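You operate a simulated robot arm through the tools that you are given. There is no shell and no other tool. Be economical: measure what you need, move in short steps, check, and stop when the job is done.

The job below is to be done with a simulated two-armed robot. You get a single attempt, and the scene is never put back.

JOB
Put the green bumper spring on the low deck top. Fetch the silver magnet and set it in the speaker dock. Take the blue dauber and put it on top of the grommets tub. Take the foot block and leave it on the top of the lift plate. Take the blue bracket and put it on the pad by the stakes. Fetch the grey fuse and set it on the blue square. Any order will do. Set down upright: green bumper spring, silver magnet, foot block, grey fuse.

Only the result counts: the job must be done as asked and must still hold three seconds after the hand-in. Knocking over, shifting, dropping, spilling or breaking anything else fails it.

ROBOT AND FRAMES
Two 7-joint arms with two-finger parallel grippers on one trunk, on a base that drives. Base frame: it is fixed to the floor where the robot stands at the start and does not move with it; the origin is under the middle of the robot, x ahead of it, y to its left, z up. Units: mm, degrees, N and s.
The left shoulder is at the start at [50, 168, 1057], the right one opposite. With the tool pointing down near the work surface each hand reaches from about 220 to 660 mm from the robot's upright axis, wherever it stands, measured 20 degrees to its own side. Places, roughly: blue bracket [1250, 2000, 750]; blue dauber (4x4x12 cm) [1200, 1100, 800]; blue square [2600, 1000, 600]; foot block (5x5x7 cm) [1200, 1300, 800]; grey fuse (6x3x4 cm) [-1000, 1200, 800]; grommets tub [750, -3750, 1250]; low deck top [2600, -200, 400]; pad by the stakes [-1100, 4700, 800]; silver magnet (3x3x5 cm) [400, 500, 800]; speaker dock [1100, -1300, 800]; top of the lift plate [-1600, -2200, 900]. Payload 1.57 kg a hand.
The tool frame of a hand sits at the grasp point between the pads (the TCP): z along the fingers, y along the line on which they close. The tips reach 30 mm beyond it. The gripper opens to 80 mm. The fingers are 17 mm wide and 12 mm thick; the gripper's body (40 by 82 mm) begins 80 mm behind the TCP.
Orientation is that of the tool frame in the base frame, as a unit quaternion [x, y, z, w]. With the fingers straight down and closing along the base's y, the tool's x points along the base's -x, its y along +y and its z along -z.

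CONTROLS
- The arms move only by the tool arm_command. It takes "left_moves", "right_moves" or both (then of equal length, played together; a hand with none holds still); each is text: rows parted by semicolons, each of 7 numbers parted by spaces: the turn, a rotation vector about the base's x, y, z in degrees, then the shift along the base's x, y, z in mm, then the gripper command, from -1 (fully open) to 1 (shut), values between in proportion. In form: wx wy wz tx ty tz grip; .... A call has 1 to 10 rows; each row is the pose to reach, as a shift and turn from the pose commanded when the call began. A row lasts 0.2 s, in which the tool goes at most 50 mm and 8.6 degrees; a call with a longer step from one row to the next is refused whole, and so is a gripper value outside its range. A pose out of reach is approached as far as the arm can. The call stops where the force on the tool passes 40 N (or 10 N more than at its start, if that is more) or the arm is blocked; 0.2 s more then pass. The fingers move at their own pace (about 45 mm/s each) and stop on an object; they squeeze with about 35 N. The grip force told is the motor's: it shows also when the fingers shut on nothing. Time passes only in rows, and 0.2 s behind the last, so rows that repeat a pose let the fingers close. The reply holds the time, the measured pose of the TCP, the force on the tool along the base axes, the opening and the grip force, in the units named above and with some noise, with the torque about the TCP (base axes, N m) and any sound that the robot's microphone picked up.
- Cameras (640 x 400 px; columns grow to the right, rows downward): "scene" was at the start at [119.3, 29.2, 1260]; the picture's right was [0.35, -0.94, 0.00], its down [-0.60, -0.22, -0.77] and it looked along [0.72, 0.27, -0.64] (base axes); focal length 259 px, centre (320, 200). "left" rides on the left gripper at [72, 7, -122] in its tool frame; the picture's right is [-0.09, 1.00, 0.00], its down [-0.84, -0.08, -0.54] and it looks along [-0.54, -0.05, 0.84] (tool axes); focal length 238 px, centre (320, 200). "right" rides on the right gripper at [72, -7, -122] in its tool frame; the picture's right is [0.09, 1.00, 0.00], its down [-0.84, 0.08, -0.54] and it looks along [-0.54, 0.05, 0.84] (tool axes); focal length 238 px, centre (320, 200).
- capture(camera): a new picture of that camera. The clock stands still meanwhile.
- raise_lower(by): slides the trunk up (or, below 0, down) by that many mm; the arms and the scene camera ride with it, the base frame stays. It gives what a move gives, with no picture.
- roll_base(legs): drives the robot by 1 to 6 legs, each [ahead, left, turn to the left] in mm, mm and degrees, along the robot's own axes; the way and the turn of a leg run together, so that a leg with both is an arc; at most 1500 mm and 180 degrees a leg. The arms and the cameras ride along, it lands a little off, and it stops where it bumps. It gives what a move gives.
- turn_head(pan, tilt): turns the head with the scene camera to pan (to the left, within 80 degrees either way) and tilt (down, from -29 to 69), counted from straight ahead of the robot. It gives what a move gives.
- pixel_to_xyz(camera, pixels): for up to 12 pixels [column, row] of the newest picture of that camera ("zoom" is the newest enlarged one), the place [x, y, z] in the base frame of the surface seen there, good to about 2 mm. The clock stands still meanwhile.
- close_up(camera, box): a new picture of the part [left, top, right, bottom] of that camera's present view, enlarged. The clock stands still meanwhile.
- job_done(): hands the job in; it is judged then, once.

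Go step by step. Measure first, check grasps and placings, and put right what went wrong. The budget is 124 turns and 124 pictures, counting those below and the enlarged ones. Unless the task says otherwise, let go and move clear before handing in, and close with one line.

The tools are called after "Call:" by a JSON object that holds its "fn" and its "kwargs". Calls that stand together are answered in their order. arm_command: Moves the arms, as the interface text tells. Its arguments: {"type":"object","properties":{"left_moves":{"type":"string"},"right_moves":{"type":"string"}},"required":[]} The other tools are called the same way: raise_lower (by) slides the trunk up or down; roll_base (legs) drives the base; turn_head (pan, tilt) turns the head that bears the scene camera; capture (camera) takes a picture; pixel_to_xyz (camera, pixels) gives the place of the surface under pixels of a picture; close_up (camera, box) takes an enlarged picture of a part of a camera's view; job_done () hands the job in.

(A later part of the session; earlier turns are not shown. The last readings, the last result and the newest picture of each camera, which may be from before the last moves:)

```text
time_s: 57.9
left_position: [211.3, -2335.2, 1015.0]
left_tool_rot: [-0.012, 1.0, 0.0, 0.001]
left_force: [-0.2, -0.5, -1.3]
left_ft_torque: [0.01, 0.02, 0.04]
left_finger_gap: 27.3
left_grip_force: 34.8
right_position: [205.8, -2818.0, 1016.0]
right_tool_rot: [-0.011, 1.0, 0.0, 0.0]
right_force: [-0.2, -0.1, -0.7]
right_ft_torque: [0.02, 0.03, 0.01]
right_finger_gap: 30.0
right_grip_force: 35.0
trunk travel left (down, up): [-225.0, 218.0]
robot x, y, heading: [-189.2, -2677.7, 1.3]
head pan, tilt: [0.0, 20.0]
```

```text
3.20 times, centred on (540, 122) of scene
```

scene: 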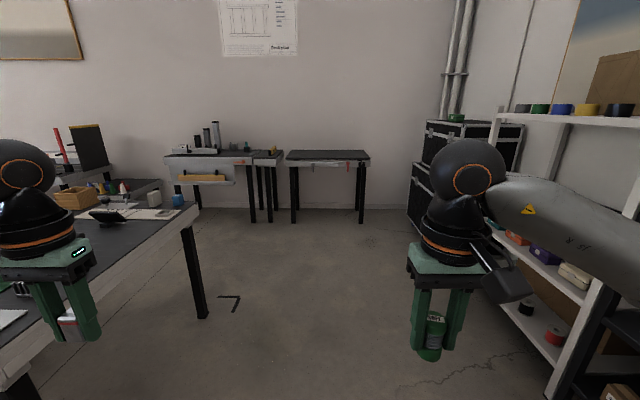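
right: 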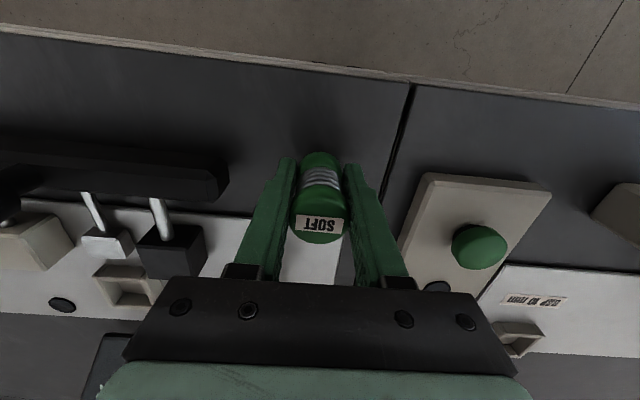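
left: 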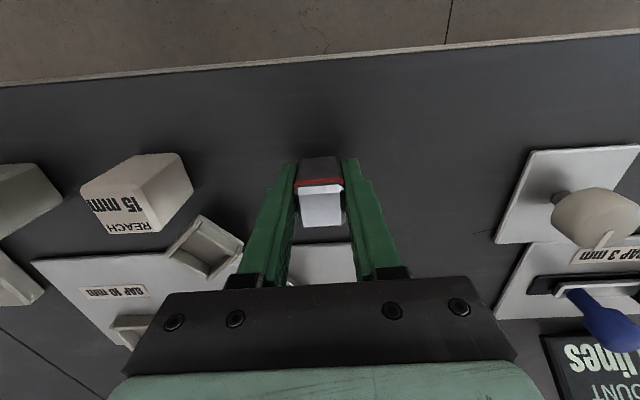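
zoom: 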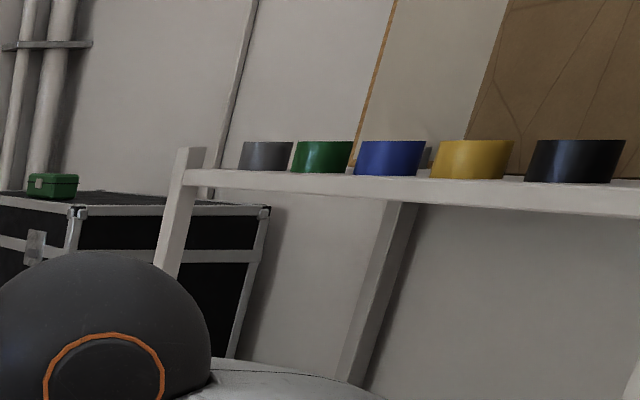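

Bench back edge is x≈1300, wall tables start x≈2600. Driving round into the corridor and facing the dock area.

Call:
{"fn": "roll_base", "kwargs": {"legs": [[1100, 0, 0], [1000, 0, 0], [0, 0, 88.7]]}}

Call:
{"fn": "turn_head", "kwargs": {"pan": 30, "tilt": 25}}

Call:
{"fn": "capture", "kwargs": {"camera": "scene"}}

Call:
{"fn": "turn_head", "kwargs": {"pan": -10, "tilt": 25}}

Call:
{"fn": "capture", "kwargs": {"camera": "scene"}}

```text
time_s: 72.2
left_position: [1598.4, -2219.8, 1014.9]
left_tool_rot: [-0.706, 0.708, 0.0, 0.0]
left_force: [-0.3, -0.1, -1.3]
left_ft_torque: [-0.01, -0.01, 0.04]
left_finger_gap: 27.3
left_grip_force: 35.1
right_position: [2084.2, -2236.4, 1017.2]
right_tool_rot: [-0.705, 0.709, 0.0, -0.001]
right_force: [0.9, -0.1, -0.4]
right_ft_torque: [0.01, -0.03, -0.02]
right_finger_gap: 30.1
right_grip_force: 35.3
trunk travel left (down, up): [-225.0, 218.0]
robot x, y, heading: [1931.5, -2631.9, 90.0]
head pan, tilt: [0.0, 20.0]
```

```text
time_s: 73.1
left_position: [1599.2, -2220.0, 1014.5]
left_tool_rot: [-0.706, 0.708, 0.0, 0.0]
left_force: [0.5, -0.1, -1.2]
left_ft_torque: [0.0, -0.04, 0.02]
left_finger_gap: 27.5
left_grip_force: 35.1
right_position: [2081.1, -2235.4, 1016.5]
right_tool_rot: [-0.705, 0.709, 0.0, 0.0]
right_force: [0.9, 0.8, -0.6]
right_ft_torque: [0.02, 0.0, -0.02]
right_finger_gap: 30.4
right_grip_force: 34.6
trunk travel left (down, up): [-225.0, 218.0]
robot x, y, heading: [1932.5, -2628.5, 89.7]
head pan, tilt: [30.0, 25.0]
```

```text
90 pictures are left
```

scene: 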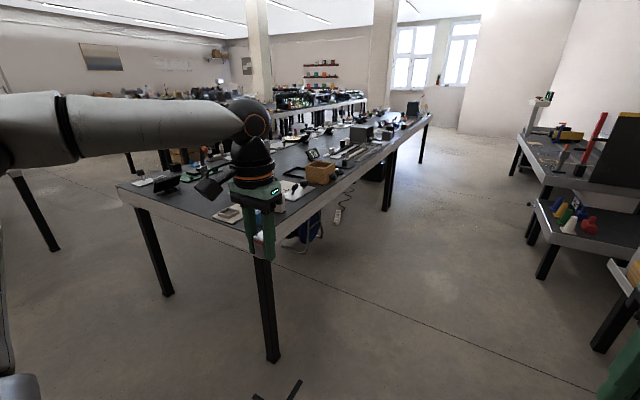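

```text
time_s: 74.2
left_position: [1598.8, -2219.6, 1013.9]
left_tool_rot: [-0.707, 0.707, 0.0, 0.0]
left_force: [0.1, -1.0, -1.9]
left_ft_torque: [0.01, -0.03, -0.01]
left_finger_gap: 27.3
left_grip_force: 35.5
right_position: [2082.2, -2237.0, 1016.2]
right_tool_rot: [-0.705, 0.709, 0.0, 0.0]
right_force: [0.5, 0.5, -0.2]
right_ft_torque: [0.0, -0.02, -0.02]
right_finger_gap: 30.2
right_grip_force: 35.5
trunk travel left (down, up): [-225.0, 218.0]
robot x, y, heading: [1926.7, -2627.3, 89.7]
head pan, tilt: [-10.0, 25.0]
```

```text
89 pictures are left
```

scene: 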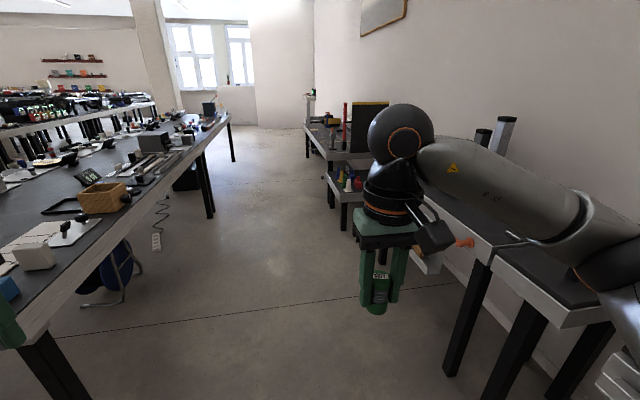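

Corridor is clear. I'll turn to face the bench (−x) here and strafe to y≈-1300.

Call:
{"fn": "roll_base", "kwargs": {"legs": [[0, 0, 90], [0, -1300, 0]]}}

Call:
{"fn": "turn_head", "kwargs": {"pan": 0, "tilt": 40}}

Call:
{"fn": "capture", "kwargs": {"camera": "scene"}}

```text
time_s: 84.4
left_position: [1558.9, -1658.3, 1014.3]
left_tool_rot: [1.0, -0.026, 0.0, 0.0]
left_force: [0.4, 0.6, -1.1]
left_ft_torque: [0.0, -0.01, 0.0]
left_finger_gap: 27.7
left_grip_force: 34.8
right_position: [1599.8, -1176.8, 1016.9]
right_tool_rot: [1.0, -0.026, 0.0, 0.0]
right_force: [-0.7, 0.2, -0.6]
right_ft_torque: [-0.01, 0.02, 0.01]
right_finger_gap: 30.0
right_grip_force: 35.8
trunk travel left (down, up): [-225.0, 218.0]
robot x, y, heading: [1983.7, -1347.8, 177.1]
head pan, tilt: [-10.0, 25.0]
```

```text
time_s: 85.2
left_position: [1559.6, -1658.5, 1014.4]
left_tool_rot: [1.0, -0.025, 0.001, 0.0]
left_force: [-0.3, -0.1, -0.7]
left_ft_torque: [-0.01, -0.03, 0.03]
left_finger_gap: 27.6
left_grip_force: 35.0
right_position: [1600.2, -1176.5, 1016.0]
right_tool_rot: [1.0, -0.026, 0.001, -0.001]
right_force: [-0.2, 0.5, -1.6]
right_ft_torque: [-0.02, -0.01, 0.0]
right_finger_gap: 30.1
right_grip_force: 35.6
trunk travel left (down, up): [-225.0, 218.0]
robot x, y, heading: [1984.0, -1345.9, 177.1]
head pan, tilt: [0.0, 40.0]
```

```text
88 pictures are left
```

scene: 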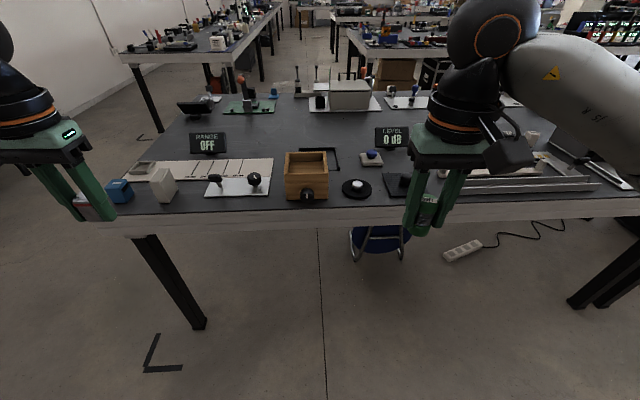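

Candidates for the dock: the wooden box (305,175), black frame behind it (330,155). Zooming and measuring.

Call:
{"fn": "close_up", "kwargs": {"camera": "scene", "box": [190, 110, 430, 220]}}

Call:
{"fn": "pixel_to_xyz", "kwargs": {"camera": "scene", "pixels": [[305, 160], [332, 158], [371, 156], [355, 186], [390, 140], [238, 182], [208, 145], [165, 182], [144, 167], [310, 195], [335, 150], [290, 195]]}}

```text
2.67 times, centred on (310, 165) of scene
```

zoom: 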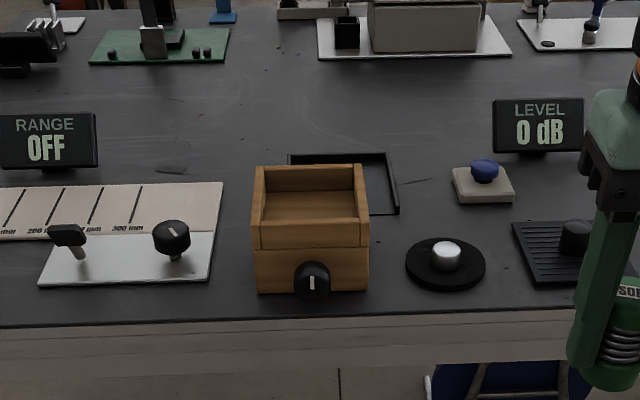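

```text
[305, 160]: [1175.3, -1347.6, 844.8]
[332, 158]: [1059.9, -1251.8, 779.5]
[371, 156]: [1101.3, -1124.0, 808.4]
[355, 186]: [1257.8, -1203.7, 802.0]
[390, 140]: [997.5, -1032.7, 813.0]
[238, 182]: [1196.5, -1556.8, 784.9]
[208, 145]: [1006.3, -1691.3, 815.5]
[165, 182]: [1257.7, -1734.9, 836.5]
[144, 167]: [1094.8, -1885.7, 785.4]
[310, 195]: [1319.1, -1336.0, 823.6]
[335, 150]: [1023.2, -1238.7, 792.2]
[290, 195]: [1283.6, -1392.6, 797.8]
```

The black frame behind the wooden box (zoom 345,180) fits the listed dock place. I'll check the chair under the bench before approaching.

Call:
{"fn": "pixel_to_xyz", "kwargs": {"camera": "scene", "pixels": [[352, 245], [378, 260], [403, 258], [410, 235], [446, 258], [480, 243], [378, 235], [351, 232], [565, 222]]}}

Call:
{"fn": "turn_head", "kwargs": {"pan": -5, "tilt": 65}}

Call:
{"fn": "capture", "kwargs": {"camera": "scene"}}

```text
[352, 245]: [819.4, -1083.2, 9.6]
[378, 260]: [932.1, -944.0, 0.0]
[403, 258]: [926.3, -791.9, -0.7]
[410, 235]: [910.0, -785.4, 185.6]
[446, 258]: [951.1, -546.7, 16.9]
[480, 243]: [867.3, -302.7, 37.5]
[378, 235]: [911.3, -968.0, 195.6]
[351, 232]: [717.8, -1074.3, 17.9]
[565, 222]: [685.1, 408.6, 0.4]
```

```text
time_s: 86.1
left_position: [1559.9, -1657.5, 1013.5]
left_tool_rot: [1.0, -0.025, 0.0, 0.0]
left_force: [0.1, -0.7, -0.3]
left_ft_torque: [0.01, -0.02, 0.0]
left_finger_gap: 27.4
left_grip_force: 34.9
right_position: [1598.2, -1176.7, 1017.7]
right_tool_rot: [1.0, -0.026, 0.001, -0.001]
right_force: [-0.3, 0.0, -0.3]
right_ft_torque: [0.0, 0.0, 0.0]
right_finger_gap: 30.2
right_grip_force: 35.1
trunk travel left (down, up): [-225.0, 218.0]
robot x, y, heading: [1982.2, -1345.8, 176.6]
head pan, tilt: [-5.0, 65.0]
```

```text
86 pictures are left
```

scene: 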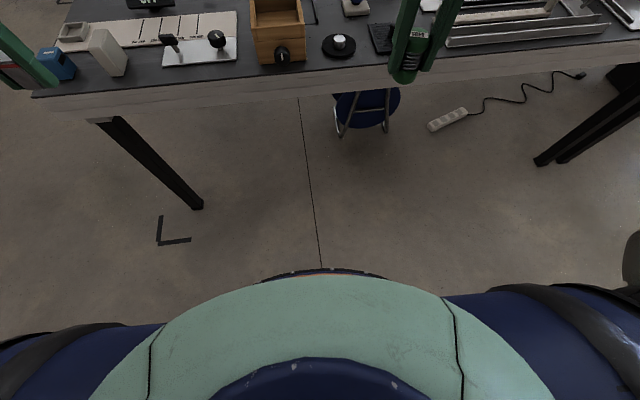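

The chair and power strip are well under the bench, so nothing blocks. Approaching to x≈1660, y≈-1130.

Call:
{"fn": "roll_base", "kwargs": {"legs": [[0, -215, 2.9], [315, 0, 0]]}}

Call:
{"fn": "turn_head", "kwargs": {"pan": 10, "tilt": 40}}

Call:
{"fn": "capture", "kwargs": {"camera": "scene"}}

Call:
{"fn": "capture", "kwargs": {"camera": "left"}}

```text
time_s: 89.4
left_position: [1269.6, -1467.6, 1014.5]
left_tool_rot: [1.0, 0.001, -0.001, 0.0]
left_force: [0.8, 0.3, -0.7]
left_ft_torque: [0.01, 0.0, 0.0]
left_finger_gap: 27.4
left_grip_force: 34.9
right_position: [1283.3, -986.0, 1016.4]
right_tool_rot: [1.0, 0.0, 0.001, 0.0]
right_force: [0.7, 0.3, -0.7]
right_ft_torque: [0.0, 0.01, -0.05]
right_finger_gap: 30.1
right_grip_force: 34.8
trunk travel left (down, up): [-225.0, 218.0]
robot x, y, heading: [1675.5, -1135.1, -180.2]
head pan, tilt: [-5.0, 65.0]
```

```text
time_s: 90.3
left_position: [1268.6, -1468.0, 1015.0]
left_tool_rot: [1.0, 0.002, 0.0, 0.001]
left_force: [-0.1, -0.8, -1.0]
left_ft_torque: [0.0, -0.01, 0.01]
left_finger_gap: 27.3
left_grip_force: 35.1
right_position: [1283.7, -985.7, 1016.8]
right_tool_rot: [1.0, 0.001, 0.0, 0.0]
right_force: [-0.5, -1.0, -0.1]
right_ft_torque: [0.03, 0.02, 0.01]
right_finger_gap: 30.3
right_grip_force: 35.0
trunk travel left (down, up): [-225.0, 218.0]
robot x, y, heading: [1675.8, -1133.6, -180.0]
head pan, tilt: [10.0, 40.0]
```

```text
85 pictures are left
```

scene: 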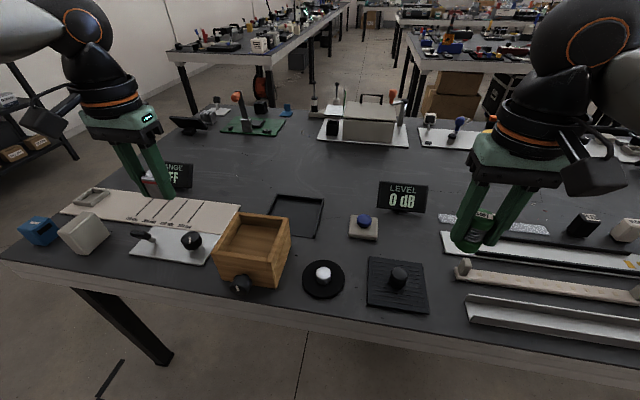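

```text
84 pictures are left
```

left: 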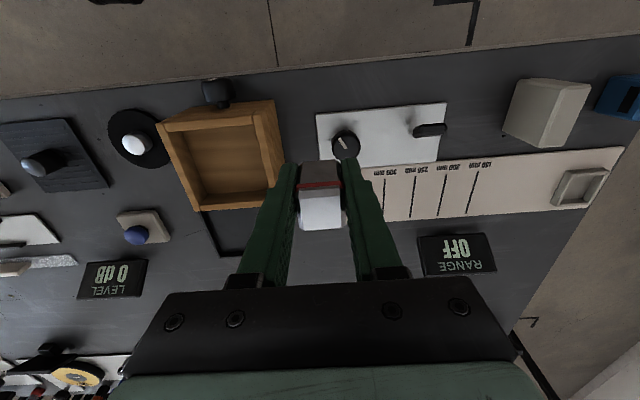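

The black square frame (297,215) now is fully visible; measuring it.

Call:
{"fn": "pixel_to_xyz", "kwargs": {"camera": "scene", "pixels": [[277, 196], [323, 200], [312, 236], [271, 215], [297, 213], [300, 205], [290, 225], [292, 245], [323, 278], [397, 285], [365, 228], [318, 215]]}}

Call:
{"fn": "close_up", "kwargs": {"camera": "scene", "box": [210, 170, 450, 320]}}

```text
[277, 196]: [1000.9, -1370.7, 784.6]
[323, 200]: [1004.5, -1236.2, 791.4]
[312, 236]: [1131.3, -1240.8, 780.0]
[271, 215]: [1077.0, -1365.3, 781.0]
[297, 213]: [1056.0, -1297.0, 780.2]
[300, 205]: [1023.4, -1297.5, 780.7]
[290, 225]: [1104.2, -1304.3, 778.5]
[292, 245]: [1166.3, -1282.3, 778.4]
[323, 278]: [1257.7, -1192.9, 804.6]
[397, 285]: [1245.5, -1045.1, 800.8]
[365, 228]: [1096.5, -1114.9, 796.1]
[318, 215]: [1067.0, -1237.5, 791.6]
```

```text
2.67 times, centred on (330, 245) of scene
```

zoom: 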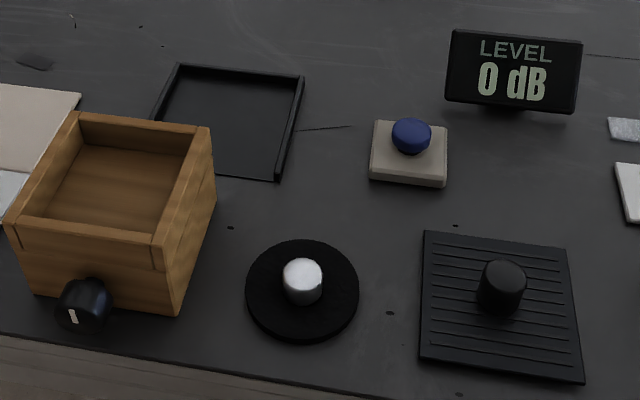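

Frame interior spans x 1005–1131, y −1370…−1237, floor ~780; I'll set the magnet at [1068,-1303]. Moving over and down to just above.

Call:
{"fn": "arm_command", "kwargs": {"left_moves": "0 0 0 -35 27 0 1; 0 0 0 -70 55 0 1; 0 0 0 -105 83 0 1; 0 0 0 -140 111 0 1; 0 0 0 -175 140 0 1; 0 0 0 -201 165 0 1; 0 0 0 -201 165 -40 1; 0 0 0 -201 165 -80 1; 0 0 0 -201 165 -120 1; 0 0 0 -201 165 -150 1"}}

Call:
{"fn": "capture", "kwargs": {"camera": "left"}}

```text
time_s: 92.5
left_position: [1151.3, -1357.2, 892.6]
left_tool_rot: [1.0, 0.002, 0.0, -0.002]
left_force: [-0.8, -0.1, -1.5]
left_ft_torque: [0.04, 0.0, -0.02]
left_finger_gap: 27.5
left_grip_force: 35.3
left hand out of reach, approached as far as the arm can: row 4, 5, 6, 7, 8, 9, 10
right_position: [1284.3, -984.7, 1016.4]
right_tool_rot: [1.0, 0.001, 0.001, 0.0]
right_force: [-0.5, 0.0, -1.2]
right_ft_torque: [0.0, 0.0, 0.0]
right_finger_gap: 30.1
right_grip_force: 34.6
trunk travel left (down, up): [-225.0, 218.0]
robot x, y, heading: [1675.1, -1132.3, -179.9]
head pan, tilt: [10.0, 40.0]
```

```text
82 pictures are left
```

left: 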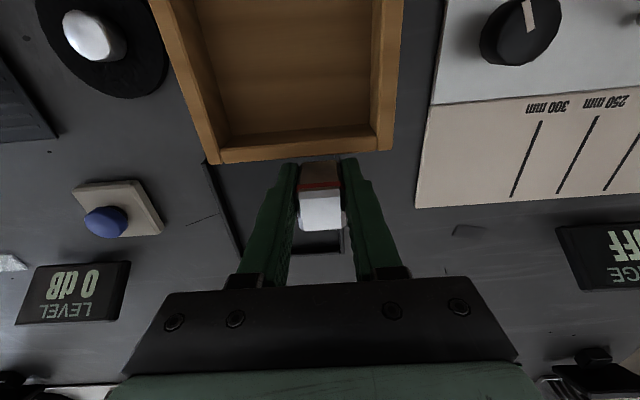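

The dock was slightly out of reach (stopped at x 1151, z 893). I'll raise the hand a little and edge the base 80 mm closer.

Call:
{"fn": "arm_command", "kwargs": {"left_moves": "0 0 0 85 -55 40 1; 0 0 0 85 -55 60 1"}}

Call:
{"fn": "roll_base", "kwargs": {"legs": [[80, 40, 0]]}}

```text
refused: row 1 steps farther than a row can; nothing moved
```

```text
time_s: 93.6
left_position: [1074.4, -1397.8, 892.3]
left_tool_rot: [1.0, 0.002, 0.0, -0.001]
left_force: [0.4, -1.3, -1.4]
left_ft_torque: [0.03, 0.0, 0.02]
left_finger_gap: 27.5
left_grip_force: 35.1
right_position: [1203.9, -1024.6, 1016.3]
right_tool_rot: [1.0, 0.001, 0.001, 0.0]
right_force: [0.0, 0.3, -0.6]
right_ft_torque: [0.04, -0.02, -0.03]
right_finger_gap: 30.3
right_grip_force: 35.3
trunk travel left (down, up): [-225.0, 218.0]
robot x, y, heading: [1597.8, -1169.1, -179.9]
head pan, tilt: [10.0, 40.0]
```

The base moved (x 1598, y −1169), arm row was refused but no harm. A small upward test move reveals the commanded pose.

Call:
{"fn": "arm_command", "kwargs": {"left_moves": "0 0 0 0 0 30 1; 0 0 0 0 0 40 1"}}

```text
time_s: 94.2
left_position: [1074.1, -1395.9, 932.5]
left_tool_rot: [1.0, 0.002, 0.0, 0.0]
left_force: [-0.3, 0.5, -0.7]
left_ft_torque: [0.0, -0.04, 0.03]
left_finger_gap: 27.4
left_grip_force: 34.9
right_position: [1204.4, -1024.5, 1016.0]
right_tool_rot: [1.0, 0.001, 0.0, 0.0]
right_force: [-0.3, 0.4, -0.9]
right_ft_torque: [0.02, 0.0, 0.02]
right_finger_gap: 30.4
right_grip_force: 34.4
trunk travel left (down, up): [-225.0, 218.0]
robot x, y, heading: [1598.6, -1175.1, -179.9]
head pan, tilt: [10.0, 40.0]
```

Commanded pose follows the measured one. Shift −6, +93 then down to z≈814.

Call:
{"fn": "arm_command", "kwargs": {"left_moves": "0 0 0 -3 40 0 1; 0 0 0 -6 80 0 1; 0 0 0 -6 93 -20 1; 0 0 0 -6 93 -50 1; 0 0 0 -6 93 -80 1; 0 0 0 -6 93 -100 1; 0 0 0 -6 93 -112 1; 0 0 0 -6 93 -118 1; 0 0 0 -6 93 -120 1"}}

Call:
{"fn": "capture", "kwargs": {"camera": "left"}}

Call:
{"fn": "capture", "kwargs": {"camera": "scene"}}

```text
time_s: 96.2
left_position: [1123.0, -1355.3, 845.3]
left_tool_rot: [1.0, 0.002, -0.001, -0.001]
left_force: [-0.6, 0.5, -1.8]
left_ft_torque: [0.0, -0.03, 0.02]
left_finger_gap: 27.6
left_grip_force: 35.1
left hand out of reach, approached as far as the arm can: row 1, 2, 3, 4, 5, 6, 7, 8, 9
right_position: [1204.0, -1023.8, 1016.8]
right_tool_rot: [1.0, 0.001, 0.0, -0.001]
right_force: [0.3, 0.2, -0.6]
right_ft_torque: [-0.03, 0.02, -0.03]
right_finger_gap: 30.1
right_grip_force: 35.1
trunk travel left (down, up): [-225.0, 218.0]
robot x, y, heading: [1598.0, -1173.7, -179.8]
head pan, tilt: [10.0, 40.0]
```

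```text
81 pictures are left
```

left: 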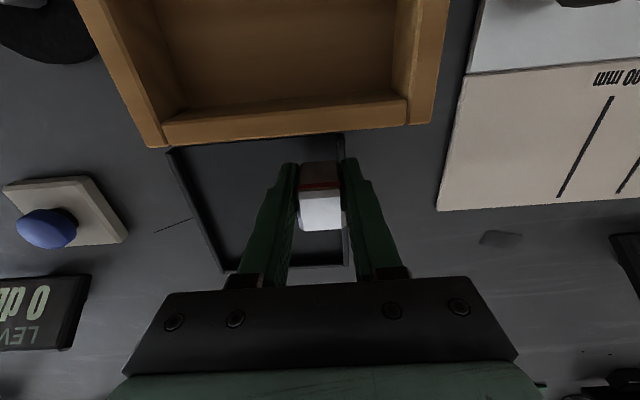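

```text
80 pictures are left
```

scene: 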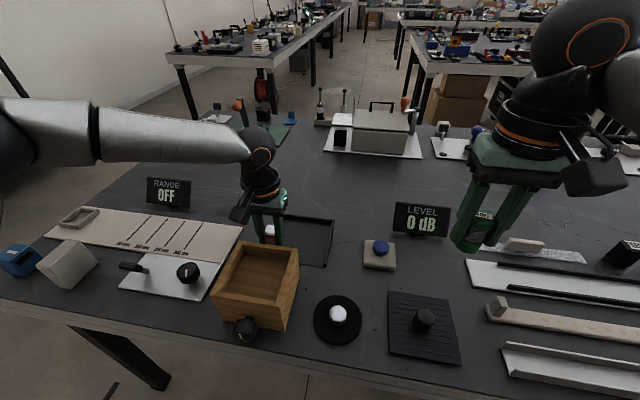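

Still clipped — the arm dislikes reaching inward. I'll lift, then move the base so the dock lies ~25° to the left side and closer.

Call:
{"fn": "arm_command", "kwargs": {"left_moves": "0 0 0 0 0 30 1; 0 0 0 0 0 60 1; 0 0 0 20 -20 100 1"}}

Call:
{"fn": "roll_base", "kwargs": {"legs": [[40, -100, 0]]}}

```text
time_s: 97.0
left_position: [1145.2, -1378.9, 943.6]
left_tool_rot: [1.0, 0.002, 0.0, 0.0]
left_force: [-0.6, 0.3, -1.4]
left_ft_torque: [0.03, 0.03, 0.01]
left_finger_gap: 27.6
left_grip_force: 34.9
right_position: [1205.3, -1024.6, 1017.0]
right_tool_rot: [1.0, 0.001, -0.001, 0.0]
right_force: [-0.9, -0.3, -0.6]
right_ft_torque: [-0.04, 0.02, -0.02]
right_finger_gap: 30.2
right_grip_force: 34.7
trunk travel left (down, up): [-225.0, 218.0]
robot x, y, heading: [1595.8, -1172.4, -179.8]
head pan, tilt: [10.0, 40.0]
```

```text
time_s: 98.2
left_position: [1103.5, -1276.9, 943.6]
left_tool_rot: [1.0, 0.001, 0.0, 0.0]
left_force: [-0.1, 0.9, -1.0]
left_ft_torque: [0.0, -0.03, -0.02]
left_finger_gap: 27.4
left_grip_force: 34.7
right_position: [1164.8, -923.3, 1016.1]
right_tool_rot: [1.0, 0.001, 0.0, 0.0]
right_force: [0.3, 0.3, 0.1]
right_ft_torque: [0.02, 0.0, 0.0]
right_finger_gap: 30.3
right_grip_force: 34.6
trunk travel left (down, up): [-225.0, 218.0]
robot x, y, heading: [1559.1, -1069.1, -180.0]
head pan, tilt: [10.0, 40.0]
```

Now the target needs only −35 in x and −26 in y; moving over and down in steps.

Call:
{"fn": "arm_command", "kwargs": {"left_moves": "0 0 0 -12 -26 0 1; 0 0 0 -35 -26 0 1; 0 0 0 -35 -26 -40 1; 0 0 0 -35 -26 -80 1; 0 0 0 -35 -26 -100 1; 0 0 0 -35 -26 -115 1; 0 0 0 -35 -26 -125 1; 0 0 0 -35 -26 -130 1"}}

Call:
{"fn": "capture", "kwargs": {"camera": "left"}}

```text
time_s: 100.0
left_position: [1068.3, -1303.9, 813.6]
left_tool_rot: [1.0, 0.001, -0.001, -0.001]
left_force: [0.0, 0.0, -1.5]
left_ft_torque: [-0.02, 0.01, 0.01]
left_finger_gap: 27.3
left_grip_force: 35.0
right_position: [1164.8, -923.6, 1018.0]
right_tool_rot: [1.0, 0.0, 0.0, 0.0]
right_force: [0.1, -0.1, -0.5]
right_ft_torque: [0.02, -0.04, -0.03]
right_finger_gap: 30.1
right_grip_force: 35.4
trunk travel left (down, up): [-225.0, 218.0]
robot x, y, heading: [1556.3, -1069.6, -180.2]
head pan, tilt: [10.0, 40.0]
```

```text
79 pictures are left
```

left: 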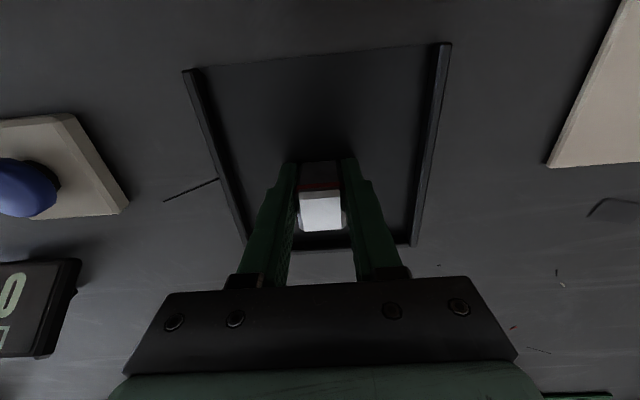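

Magnet is centred in the frame about 2 mm above the floor. Lowering slightly and releasing.

Call:
{"fn": "arm_command", "kwargs": {"left_moves": "0 0 0 0 0 -2 1; 0 0 0 0 0 -2.5 1; 0 0 0 0 0 -2.5 0.2; 0 0 0 0 0 -2.5 0.2; 0 0 0 0 0 -2.5 0.2; 0 0 0 0 0 10 0.2; 0 0 0 0 0 40 0.2; 0 0 0 0 0 80 0.2; 0 0 0 0 0 120 0.2; 0 0 0 20 -20 150 0.2"}}

Call:
{"fn": "capture", "kwargs": {"camera": "left"}}

Call:
{"fn": "capture", "kwargs": {"camera": "scene"}}

```text
time_s: 102.2
left_position: [1087.5, -1325.8, 963.9]
left_tool_rot: [1.0, 0.001, 0.0, -0.001]
left_force: [0.5, -0.3, -0.5]
left_ft_torque: [-0.02, -0.01, 0.03]
left_finger_gap: 32.0
left_grip_force: 0.0
right_position: [1166.1, -924.4, 1017.0]
right_tool_rot: [1.0, 0.0, -0.001, 0.0]
right_force: [0.2, 0.1, -1.5]
right_ft_torque: [0.0, -0.02, -0.01]
right_finger_gap: 30.3
right_grip_force: 35.0
trunk travel left (down, up): [-225.0, 218.0]
robot x, y, heading: [1556.6, -1072.9, -180.2]
head pan, tilt: [10.0, 40.0]
```

```text
78 pictures are left
```

left: 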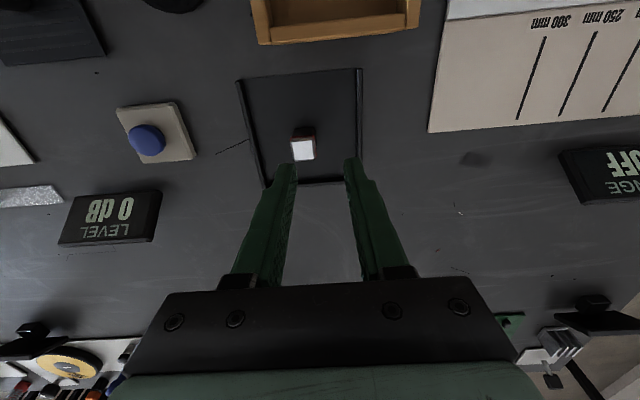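

```text
77 pictures are left
```

scene: 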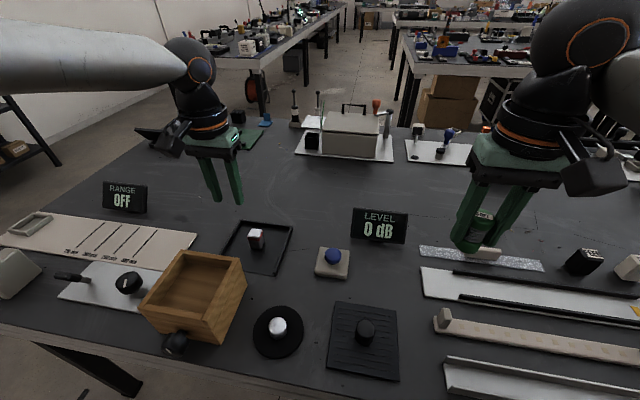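

Magnet stands upright in the dock. Backing off, turning round to face the low deck.

Call:
{"fn": "roll_base", "kwargs": {"legs": [[-400, 0, 0], [0, -1050, 0], [0, 0, 180]]}}

Call:
{"fn": "turn_head", "kwargs": {"pan": -10, "tilt": 40}}

Call:
{"fn": "capture", "kwargs": {"camera": "scene"}}

```text
time_s: 117.1
left_position: [2407.5, 237.9, 963.6]
left_tool_rot: [-0.02, 1.0, 0.0, 0.0]
left_force: [0.5, 0.1, 0.3]
left_ft_torque: [0.02, -0.03, 0.02]
left_finger_gap: 32.2
left_grip_force: 0.0
right_position: [2345.8, -165.7, 1016.6]
right_tool_rot: [-0.019, 1.0, 0.0, 0.0]
right_force: [-0.1, -1.3, -1.0]
right_ft_torque: [0.03, 0.01, -0.01]
right_finger_gap: 30.2
right_grip_force: 34.5
trunk travel left (down, up): [-225.0, 218.0]
robot x, y, heading: [1947.7, -31.1, 2.2]
head pan, tilt: [10.0, 40.0]
```

```text
time_s: 117.9
left_position: [2408.1, 238.2, 963.0]
left_tool_rot: [-0.02, 1.0, 0.0, 0.0]
left_force: [-0.2, -0.5, 0.7]
left_ft_torque: [0.01, 0.0, -0.01]
left_finger_gap: 31.7
left_grip_force: 0.1
right_position: [2344.8, -164.5, 1015.8]
right_tool_rot: [-0.02, 1.0, 0.001, 0.0]
right_force: [-0.5, -0.7, -0.6]
right_ft_torque: [0.0, 0.03, 0.0]
right_finger_gap: 30.3
right_grip_force: 35.2
trunk travel left (down, up): [-225.0, 218.0]
robot x, y, heading: [1948.6, -33.5, 2.4]
head pan, tilt: [-10.0, 40.0]
```

```text
76 pictures are left
```

scene: 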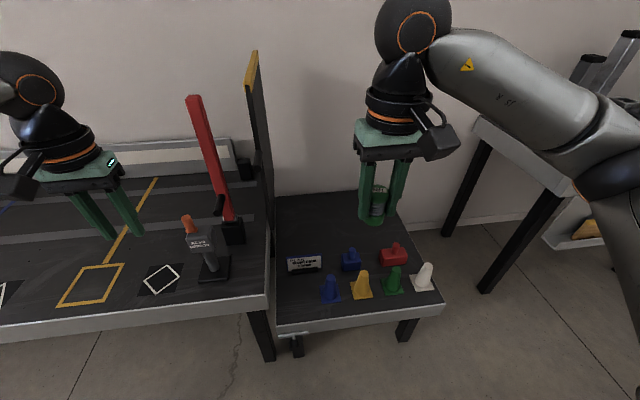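

The low deck with cones is at right. Measuring its surface and items.

Call:
{"fn": "pixel_to_xyz", "kwargs": {"camera": "scene", "pixels": [[282, 325], [440, 308], [300, 300], [330, 290], [362, 285], [394, 280], [425, 275], [303, 263], [350, 258], [330, 235], [285, 200], [375, 295]]}}

Call:
{"fn": "close_up", "kwargs": {"camera": "scene", "box": [240, 180, 480, 340]}}

```text
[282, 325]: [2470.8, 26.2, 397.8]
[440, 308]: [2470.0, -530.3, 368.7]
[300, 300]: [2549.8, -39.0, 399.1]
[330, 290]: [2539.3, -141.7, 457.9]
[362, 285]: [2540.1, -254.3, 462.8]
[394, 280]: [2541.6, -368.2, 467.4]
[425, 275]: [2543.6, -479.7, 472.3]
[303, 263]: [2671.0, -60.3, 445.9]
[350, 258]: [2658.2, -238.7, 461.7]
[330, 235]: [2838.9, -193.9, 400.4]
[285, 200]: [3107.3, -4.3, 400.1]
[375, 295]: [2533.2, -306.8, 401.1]
```

```text
2.50 times, centred on (360, 260) of scene
```

zoom: 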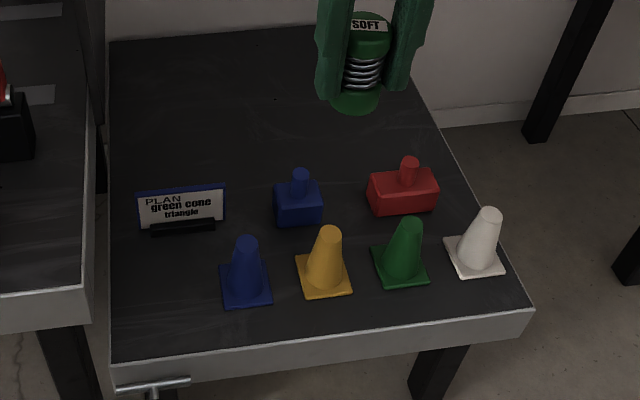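

Free spot chosen: [2530,−50] left of the blue cone (base edge ≈ −105), away from the sign (x 2671). Measuring the upper deck's edge, while tucking the left hand and moving the right one into line.

Call:
{"fn": "pixel_to_xyz", "kwargs": {"camera": "scene", "pixels": [[266, 300], [268, 250], [187, 222], [200, 100], [215, 265], [290, 338]]}}

Call:
{"fn": "arm_command", "kwargs": {"left_moves": "0 0 0 -25 0 40 0.2; 0 0 0 -50 0 80 0.2; 0 0 0 -75 0 120 0.2; 0 0 0 -100 0 160 0.2; 0 0 0 -100 0 180 0.2", "right_moves": "0 0 0 16 -25 0 1; 0 0 0 32 -50 0 1; 0 0 0 48 -75 0 1; 0 0 0 64 -100 0 1; 0 0 0 80 -115 0 1"}}

Call:
{"fn": "roll_base", "kwargs": {"legs": [[0, 220, -2.3], [100, 0, 0]]}}

Call:
{"fn": "raise_lower", "kwargs": {"by": -220}}

Call:
{"fn": "capture", "kwargs": {"camera": "right"}}

```text
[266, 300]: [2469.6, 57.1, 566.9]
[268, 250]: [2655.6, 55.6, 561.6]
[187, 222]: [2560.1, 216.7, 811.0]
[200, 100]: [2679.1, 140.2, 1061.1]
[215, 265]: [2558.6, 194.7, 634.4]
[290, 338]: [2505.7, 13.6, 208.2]
```

```text
time_s: 119.1
left_position: [2306.5, 239.5, 1144.9]
left_tool_rot: [-0.02, 1.0, 0.0, 0.0]
left_force: [-0.3, -0.4, 0.1]
left_ft_torque: [0.0, 0.02, -0.03]
left_finger_gap: 31.9
left_grip_force: 0.1
right_position: [2425.9, -280.3, 1018.3]
right_tool_rot: [-0.02, 1.0, -0.001, 0.0]
right_force: [0.7, 0.2, -1.2]
right_ft_torque: [-0.03, 0.03, 0.0]
right_finger_gap: 30.1
right_grip_force: 35.3
trunk travel left (down, up): [-225.0, 218.0]
robot x, y, heading: [1947.6, -33.6, 2.2]
head pan, tilt: [-10.0, 40.0]
```

```text
time_s: 121.5
left_position: [2415.8, 441.3, 1143.6]
left_tool_rot: [0.003, 1.0, 0.0, -0.001]
left_force: [-0.3, -0.7, 0.2]
left_ft_torque: [0.02, 0.03, 0.03]
left_finger_gap: 32.0
left_grip_force: 0.0
right_position: [2509.5, -82.5, 1016.8]
right_tool_rot: [0.003, 1.0, 0.0, 0.0]
right_force: [-0.6, -0.7, -0.6]
right_ft_torque: [0.0, 0.04, 0.01]
right_finger_gap: 30.0
right_grip_force: 35.0
trunk travel left (down, up): [-225.0, 218.0]
robot x, y, heading: [2045.4, 183.9, -0.3]
head pan, tilt: [-10.0, 40.0]
```

```text
time_s: 123.8
left_position: [2414.4, 441.3, 924.6]
left_tool_rot: [0.003, 1.0, -0.001, 0.001]
left_force: [-0.5, 0.1, 0.0]
left_ft_torque: [0.04, -0.03, -0.05]
left_finger_gap: 31.8
left_grip_force: 0.0
right_position: [2509.4, -82.4, 796.9]
right_tool_rot: [0.004, 1.0, 0.0, 0.0]
right_force: [-0.9, -0.2, -0.6]
right_ft_torque: [0.0, 0.01, 0.02]
right_finger_gap: 30.3
right_grip_force: 35.3
trunk travel left (down, up): [-5.0, 438.0]
robot x, y, heading: [2043.0, 188.7, -0.7]
head pan, tilt: [-10.0, 40.0]
```

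```text
74 pictures are left
```

right: 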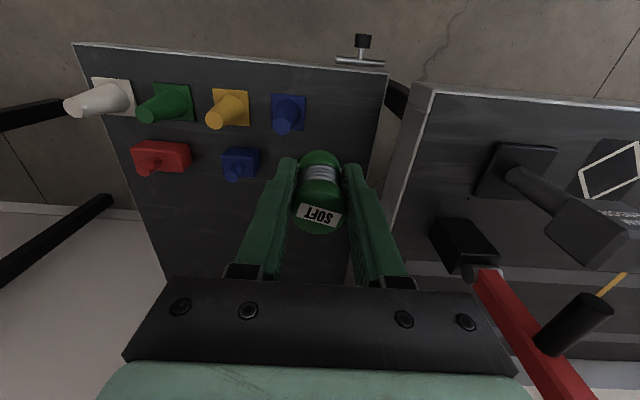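

Hand is left of blue cone; shifting to [2530,−50] and lowering to ~z 445.

Call:
{"fn": "arm_command", "kwargs": {"right_moves": "0 0 0 20 32 0 1; 0 0 0 20 32 -40 1; 0 0 0 20 32 -80 1; 0 0 0 20 32 -120 1; 0 0 0 20 32 -160 1; 0 0 0 20 32 -200 1; 0 0 0 20 32 -240 1; 0 0 0 20 32 -280 1; 0 0 0 20 32 -320 1; 0 0 0 20 32 -350 1"}}

Call:
{"fn": "capture", "kwargs": {"camera": "right"}}

Call:
{"fn": "capture", "kwargs": {"camera": "scene"}}

```text
time_s: 126.0
left_position: [2413.6, 441.2, 923.3]
left_tool_rot: [0.003, 1.0, 0.0, 0.001]
left_force: [-0.3, 0.8, -0.1]
left_ft_torque: [0.02, 0.0, -0.02]
left_finger_gap: 31.9
left_grip_force: 0.1
right_position: [2529.8, -49.3, 447.6]
right_tool_rot: [0.003, 1.0, 0.0, 0.0]
right_force: [0.1, 0.0, -0.6]
right_ft_torque: [0.03, -0.02, 0.01]
right_finger_gap: 30.3
right_grip_force: 34.6
trunk travel left (down, up): [-5.0, 438.0]
robot x, y, heading: [2048.1, 185.4, -0.7]
head pan, tilt: [-10.0, 40.0]
```

```text
73 pictures are left
```

right: 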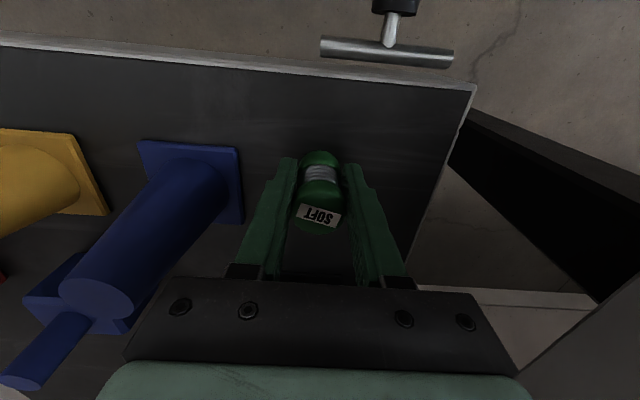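

```text
72 pictures are left
```

scene: 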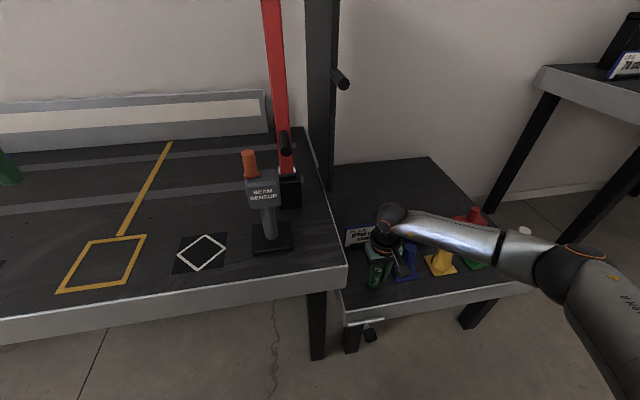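

Spring is clear of the blue cone and the deck edge. Lowering the last 15 mm, releasing with a small opening, and rising.

Call:
{"fn": "arm_command", "kwargs": {"right_moves": "0 0 0 0 0 -10 1; 0 0 0 0 0 -14.5 1; 0 0 0 0 0 -15 1; 0 0 0 0 0 -15 -0.1; 0 0 0 0 0 -15 -0.1; 0 0 0 0 0 -15 -0.1; 0 0 0 0 0 10 -0.1; 0 0 0 0 0 50 -0.1; 0 0 0 0 0 95 -0.1; 0 0 0 0 0 140 -0.1"}}

Call:
{"fn": "arm_command", "kwargs": {"right_moves": "0 0 0 0 0 45 -0.1; 0 0 0 0 0 90 -0.1; 0 0 0 0 0 135 -0.1; 0 0 0 0 0 180 -0.1; 0 0 0 -20 0 225 -0.1; 0 0 0 -40 0 265 -0.1; 0 0 0 -70 0 300 -0.1"}}

Call:
{"fn": "capture", "kwargs": {"camera": "right"}}

Call:
{"fn": "raise_lower", "kwargs": {"by": 220}}

```text
time_s: 128.2
left_position: [2415.1, 440.5, 924.7]
left_tool_rot: [0.003, 1.0, 0.0, 0.001]
left_force: [0.5, -0.8, 0.8]
left_ft_torque: [-0.02, -0.02, 0.01]
left_finger_gap: 31.9
left_grip_force: 0.1
right_position: [2529.8, -48.4, 587.7]
right_tool_rot: [0.004, 1.0, 0.001, 0.0]
right_force: [-0.4, 0.1, -0.1]
right_ft_torque: [0.0, -0.02, 0.0]
right_finger_gap: 44.0
right_grip_force: 0.1
trunk travel left (down, up): [-5.0, 438.0]
robot x, y, heading: [2043.6, 189.3, -0.5]
head pan, tilt: [-10.0, 40.0]
```

```text
time_s: 129.8
left_position: [2415.4, 441.8, 923.6]
left_tool_rot: [0.003, 1.0, 0.0, 0.001]
left_force: [-0.3, 0.0, -0.6]
left_ft_torque: [0.0, -0.01, 0.0]
left_finger_gap: 31.9
left_grip_force: 0.0
right_position: [2458.3, -49.9, 888.0]
right_tool_rot: [0.004, 1.0, 0.0, 0.0]
right_force: [-0.4, -0.7, -0.8]
right_ft_torque: [-0.06, -0.03, -0.01]
right_finger_gap: 44.0
right_grip_force: 0.0
trunk travel left (down, up): [-5.0, 438.0]
robot x, y, heading: [2043.5, 184.8, -0.2]
head pan, tilt: [-10.0, 40.0]
```

```text
71 pictures are left
```

right: 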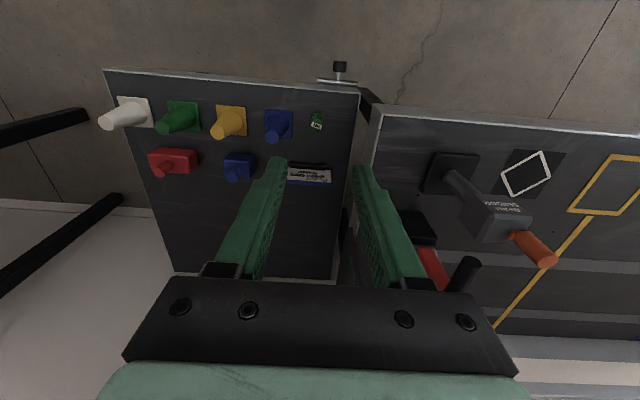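

```text
time_s: 132.2
left_position: [2414.3, 441.3, 1145.0]
left_tool_rot: [0.002, 1.0, 0.0, 0.001]
left_force: [0.3, 0.9, 0.0]
left_ft_torque: [-0.02, 0.0, -0.01]
left_finger_gap: 31.9
left_grip_force: 0.0
right_position: [2459.6, -50.2, 1107.1]
right_tool_rot: [0.003, 1.0, 0.001, 0.0]
right_force: [-0.3, -0.3, 0.8]
right_ft_torque: [-0.05, 0.0, -0.03]
right_finger_gap: 44.0
right_grip_force: 0.0
trunk travel left (down, up): [-225.0, 218.0]
robot x, y, heading: [2044.3, 186.7, -0.3]
head pan, tilt: [-10.0, 40.0]
```

Spring stands upright on the deck (px 316,121). Next: go along the corridor to the left end and look at blocks, dauber and bracket.

Call:
{"fn": "roll_base", "kwargs": {"legs": [[-100, 0, 0], [0, 1400, 0], [0, 0, 180]]}}

Call:
{"fn": "turn_head", "kwargs": {"pan": -15, "tilt": 40}}

Call:
{"fn": "capture", "kwargs": {"camera": "scene"}}

Call:
{"fn": "turn_head", "kwargs": {"pan": 30, "tilt": 40}}

Call:
{"fn": "capture", "kwargs": {"camera": "scene"}}

```text
time_s: 147.3
left_position: [1577.0, 1337.5, 1144.4]
left_tool_rot: [1.0, 0.01, 0.0, 0.0]
left_force: [0.6, 0.3, 0.7]
left_ft_torque: [0.01, 0.02, 0.02]
left_finger_gap: 32.0
left_grip_force: 0.0
right_position: [1523.0, 1825.5, 1107.5]
right_tool_rot: [1.0, 0.009, 0.0, 0.0]
right_force: [0.5, -0.1, 0.2]
right_ft_torque: [-0.01, 0.02, 0.0]
right_finger_gap: 44.0
right_grip_force: 0.0
trunk travel left (down, up): [-225.0, 218.0]
robot x, y, heading: [1942.2, 1599.8, -178.9]
head pan, tilt: [-10.0, 40.0]
```

```text
time_s: 148.0
left_position: [1577.6, 1336.3, 1144.2]
left_tool_rot: [1.0, 0.01, -0.001, 0.0]
left_force: [0.0, 0.3, 0.1]
left_ft_torque: [-0.03, 0.02, 0.02]
left_finger_gap: 31.9
left_grip_force: 0.1
right_position: [1523.2, 1826.8, 1107.5]
right_tool_rot: [1.0, 0.009, 0.0, 0.0]
right_force: [1.0, 0.6, 0.4]
right_ft_torque: [-0.01, -0.01, 0.02]
right_finger_gap: 43.7
right_grip_force: 0.0
trunk travel left (down, up): [-225.0, 218.0]
robot x, y, heading: [1944.8, 1598.8, -179.1]
head pan, tilt: [-15.0, 40.0]
```

```text
70 pictures are left
```

scene: 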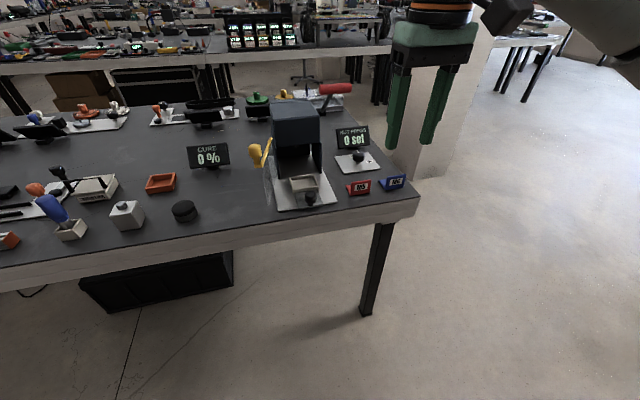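

```text
time_s: 149.1
left_position: [1577.9, 1338.2, 1144.4]
left_tool_rot: [1.0, 0.01, -0.001, 0.0]
left_force: [-0.7, -0.1, -0.6]
left_ft_torque: [0.01, 0.01, -0.03]
left_finger_gap: 32.1
left_grip_force: 0.0
right_position: [1522.5, 1827.1, 1107.5]
right_tool_rot: [1.0, 0.009, 0.001, 0.0]
right_force: [-0.3, 0.1, -0.5]
right_ft_torque: [0.03, 0.03, 0.0]
right_finger_gap: 44.0
right_grip_force: 0.1
trunk travel left (down, up): [-225.0, 218.0]
robot x, y, heading: [1943.2, 1599.8, -179.0]
head pan, tilt: [30.0, 40.0]
```

```text
69 pictures are left
```

scene: 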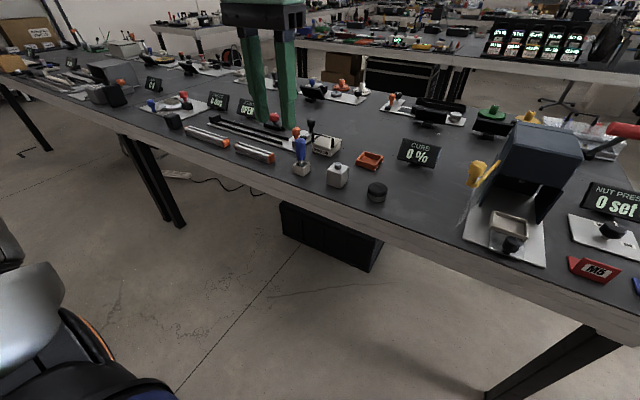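

The blue tag-like bracket is at first view px (392,181), next to the red "M8" one. Zooming to see its shape.

Call:
{"fn": "turn_head", "kwargs": {"pan": -15, "tilt": 40}}

Call:
{"fn": "close_up", "kwargs": {"camera": "scene", "box": [330, 150, 430, 212]}}

Call:
{"fn": "pixel_to_xyz", "kwargs": {"camera": "zoom", "pixels": [[400, 210], [350, 180], [470, 180], [380, 240], [480, 220], [180, 240], [420, 260], [340, 200], [150, 90], [440, 190], [250, 260], [540, 320]]}}

Call:
{"fn": "close_up", "kwargs": {"camera": "scene", "box": [20, 150, 220, 275]}}

Call:
{"fn": "pixel_to_xyz", "kwargs": {"camera": "zoom", "pixels": [[340, 205], [340, 165], [300, 200], [380, 200], [110, 200], [145, 235], [160, 270], [520, 195], [335, 250], [135, 180]]}}

```text
time_s: 150.2
left_position: [1578.7, 1336.7, 1143.6]
left_tool_rot: [1.0, 0.009, 0.0, 0.001]
left_force: [0.5, -0.2, 0.0]
left_ft_torque: [0.0, 0.01, 0.02]
left_finger_gap: 31.8
left_grip_force: 0.0
right_position: [1522.7, 1826.0, 1107.3]
right_tool_rot: [1.0, 0.008, 0.0, 0.001]
right_force: [-0.9, -0.8, 0.0]
right_ft_torque: [-0.02, 0.02, -0.01]
right_finger_gap: 44.1
right_grip_force: 0.2
trunk travel left (down, up): [-225.0, 218.0]
robot x, y, heading: [1944.4, 1603.0, -179.0]
head pan, tilt: [-15.0, 40.0]
```

```text
6.40 times, centred on (380, 181) of scene
```

zoom: 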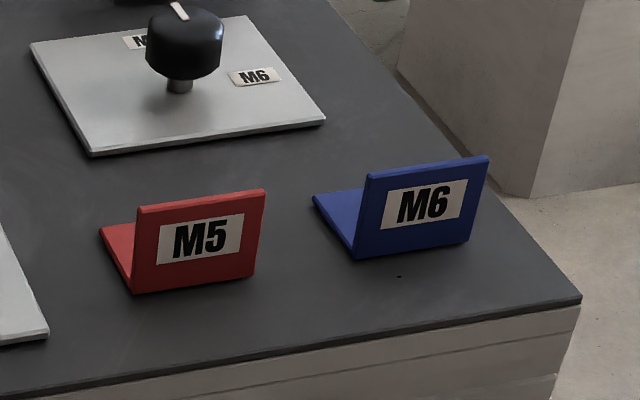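

```text
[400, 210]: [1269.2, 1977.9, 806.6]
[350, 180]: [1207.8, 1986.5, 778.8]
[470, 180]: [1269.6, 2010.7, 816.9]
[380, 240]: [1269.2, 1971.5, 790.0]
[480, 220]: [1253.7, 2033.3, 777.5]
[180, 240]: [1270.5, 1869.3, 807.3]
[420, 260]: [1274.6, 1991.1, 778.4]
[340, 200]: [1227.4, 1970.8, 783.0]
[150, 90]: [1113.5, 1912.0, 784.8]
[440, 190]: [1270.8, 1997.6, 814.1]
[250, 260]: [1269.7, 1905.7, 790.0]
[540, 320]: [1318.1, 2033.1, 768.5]
```

```text
3.20 times, centred on (120, 212) of scene
```

zoom: 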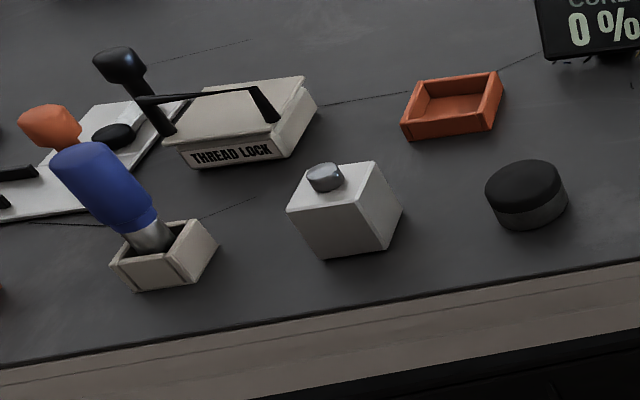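

```text
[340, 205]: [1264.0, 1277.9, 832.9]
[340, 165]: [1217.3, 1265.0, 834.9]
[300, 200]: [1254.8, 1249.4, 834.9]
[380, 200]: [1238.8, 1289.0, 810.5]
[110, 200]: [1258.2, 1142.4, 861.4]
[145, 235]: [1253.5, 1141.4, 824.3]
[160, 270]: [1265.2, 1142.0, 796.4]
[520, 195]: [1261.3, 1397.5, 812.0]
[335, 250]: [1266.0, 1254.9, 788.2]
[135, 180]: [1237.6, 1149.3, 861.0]
```

The bracket is an L: plate at x≈1267, y≈1958–2022, z to 820, foot toward −x. I'll grip across its 64 mm width with the right hand; moving base closer.

Call:
{"fn": "roll_base", "kwargs": {"legs": [[190, -160, -1]]}}

Call:
{"fn": "arm_command", "kwargs": {"right_moves": "0 0 0 0 0 -40 -1; 0 0 0 0 0 -80 -1; 0 0 0 0 0 -120 -1; 0 0 0 -30 0 -150 -1; 0 0 0 -60 0 -180 -1"}}

Call:
{"fn": "capture", "kwargs": {"camera": "right"}}

```text
time_s: 152.0
left_position: [1378.7, 1499.5, 1143.7]
left_tool_rot: [1.0, 0.001, 0.0, 0.0]
left_force: [-0.8, 0.3, 0.2]
left_ft_torque: [-0.02, -0.01, 0.0]
left_finger_gap: 32.3
left_grip_force: 0.2
right_position: [1331.5, 1990.7, 1107.7]
right_tool_rot: [1.0, 0.0, 0.0, 0.0]
right_force: [-0.4, 0.0, -1.1]
right_ft_torque: [-0.02, -0.01, 0.02]
right_finger_gap: 44.0
right_grip_force: 0.0
trunk travel left (down, up): [-225.0, 218.0]
robot x, y, heading: [1752.0, 1761.3, -180.0]
head pan, tilt: [-15.0, 40.0]
```

```text
time_s: 153.2
left_position: [1379.3, 1498.0, 1144.2]
left_tool_rot: [1.0, 0.002, 0.0, 0.001]
left_force: [-1.2, 0.3, -0.3]
left_ft_torque: [0.02, 0.01, 0.01]
left_finger_gap: 32.0
left_grip_force: 0.1
right_position: [1275.0, 1989.2, 926.3]
right_tool_rot: [1.0, 0.0, -0.001, 0.0]
right_force: [0.5, -0.4, -0.6]
right_ft_torque: [0.0, -0.03, 0.0]
right_finger_gap: 79.9
right_grip_force: 0.0
trunk travel left (down, up): [-225.0, 218.0]
robot x, y, heading: [1749.2, 1758.8, -180.1]
head pan, tilt: [-15.0, 40.0]
```

```text
66 pictures are left
```

right: 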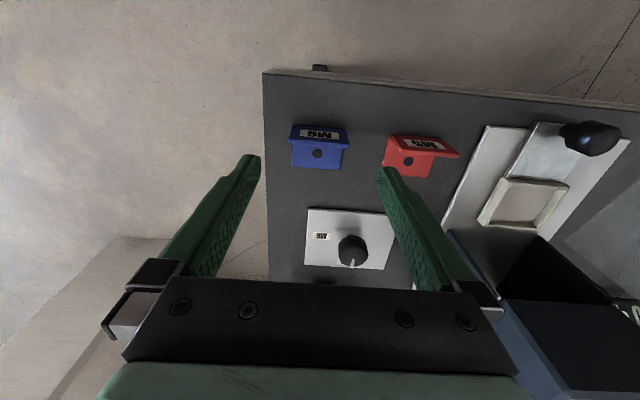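

Call:
{"fn": "close_up", "kwargs": {"camera": "right", "box": [270, 110, 370, 180]}}

Call:
{"fn": "pixel_to_xyz", "kwargs": {"camera": "zoom", "pixels": [[160, 120], [460, 130], [170, 260], [430, 270], [300, 120], [310, 160], [390, 130], [250, 290], [150, 90], [480, 110]]}}

```text
5.71 times, centred on (320, 145) of right
```

zoom: 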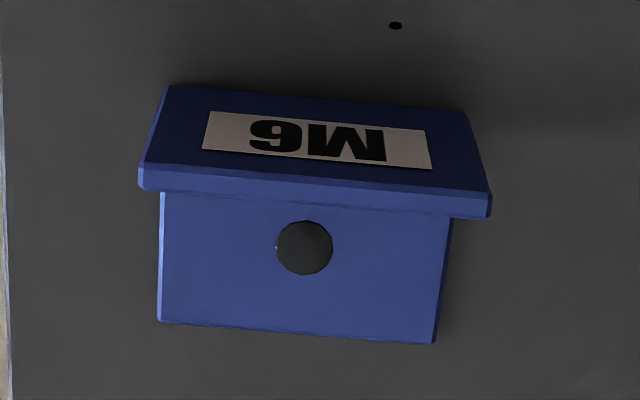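

```text
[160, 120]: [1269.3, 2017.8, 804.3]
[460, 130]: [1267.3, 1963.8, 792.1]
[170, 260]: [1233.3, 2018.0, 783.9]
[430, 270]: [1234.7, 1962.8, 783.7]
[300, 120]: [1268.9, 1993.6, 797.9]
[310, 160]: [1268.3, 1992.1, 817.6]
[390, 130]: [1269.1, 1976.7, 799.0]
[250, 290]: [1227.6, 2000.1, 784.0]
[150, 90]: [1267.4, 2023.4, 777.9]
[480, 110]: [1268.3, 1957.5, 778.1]
```

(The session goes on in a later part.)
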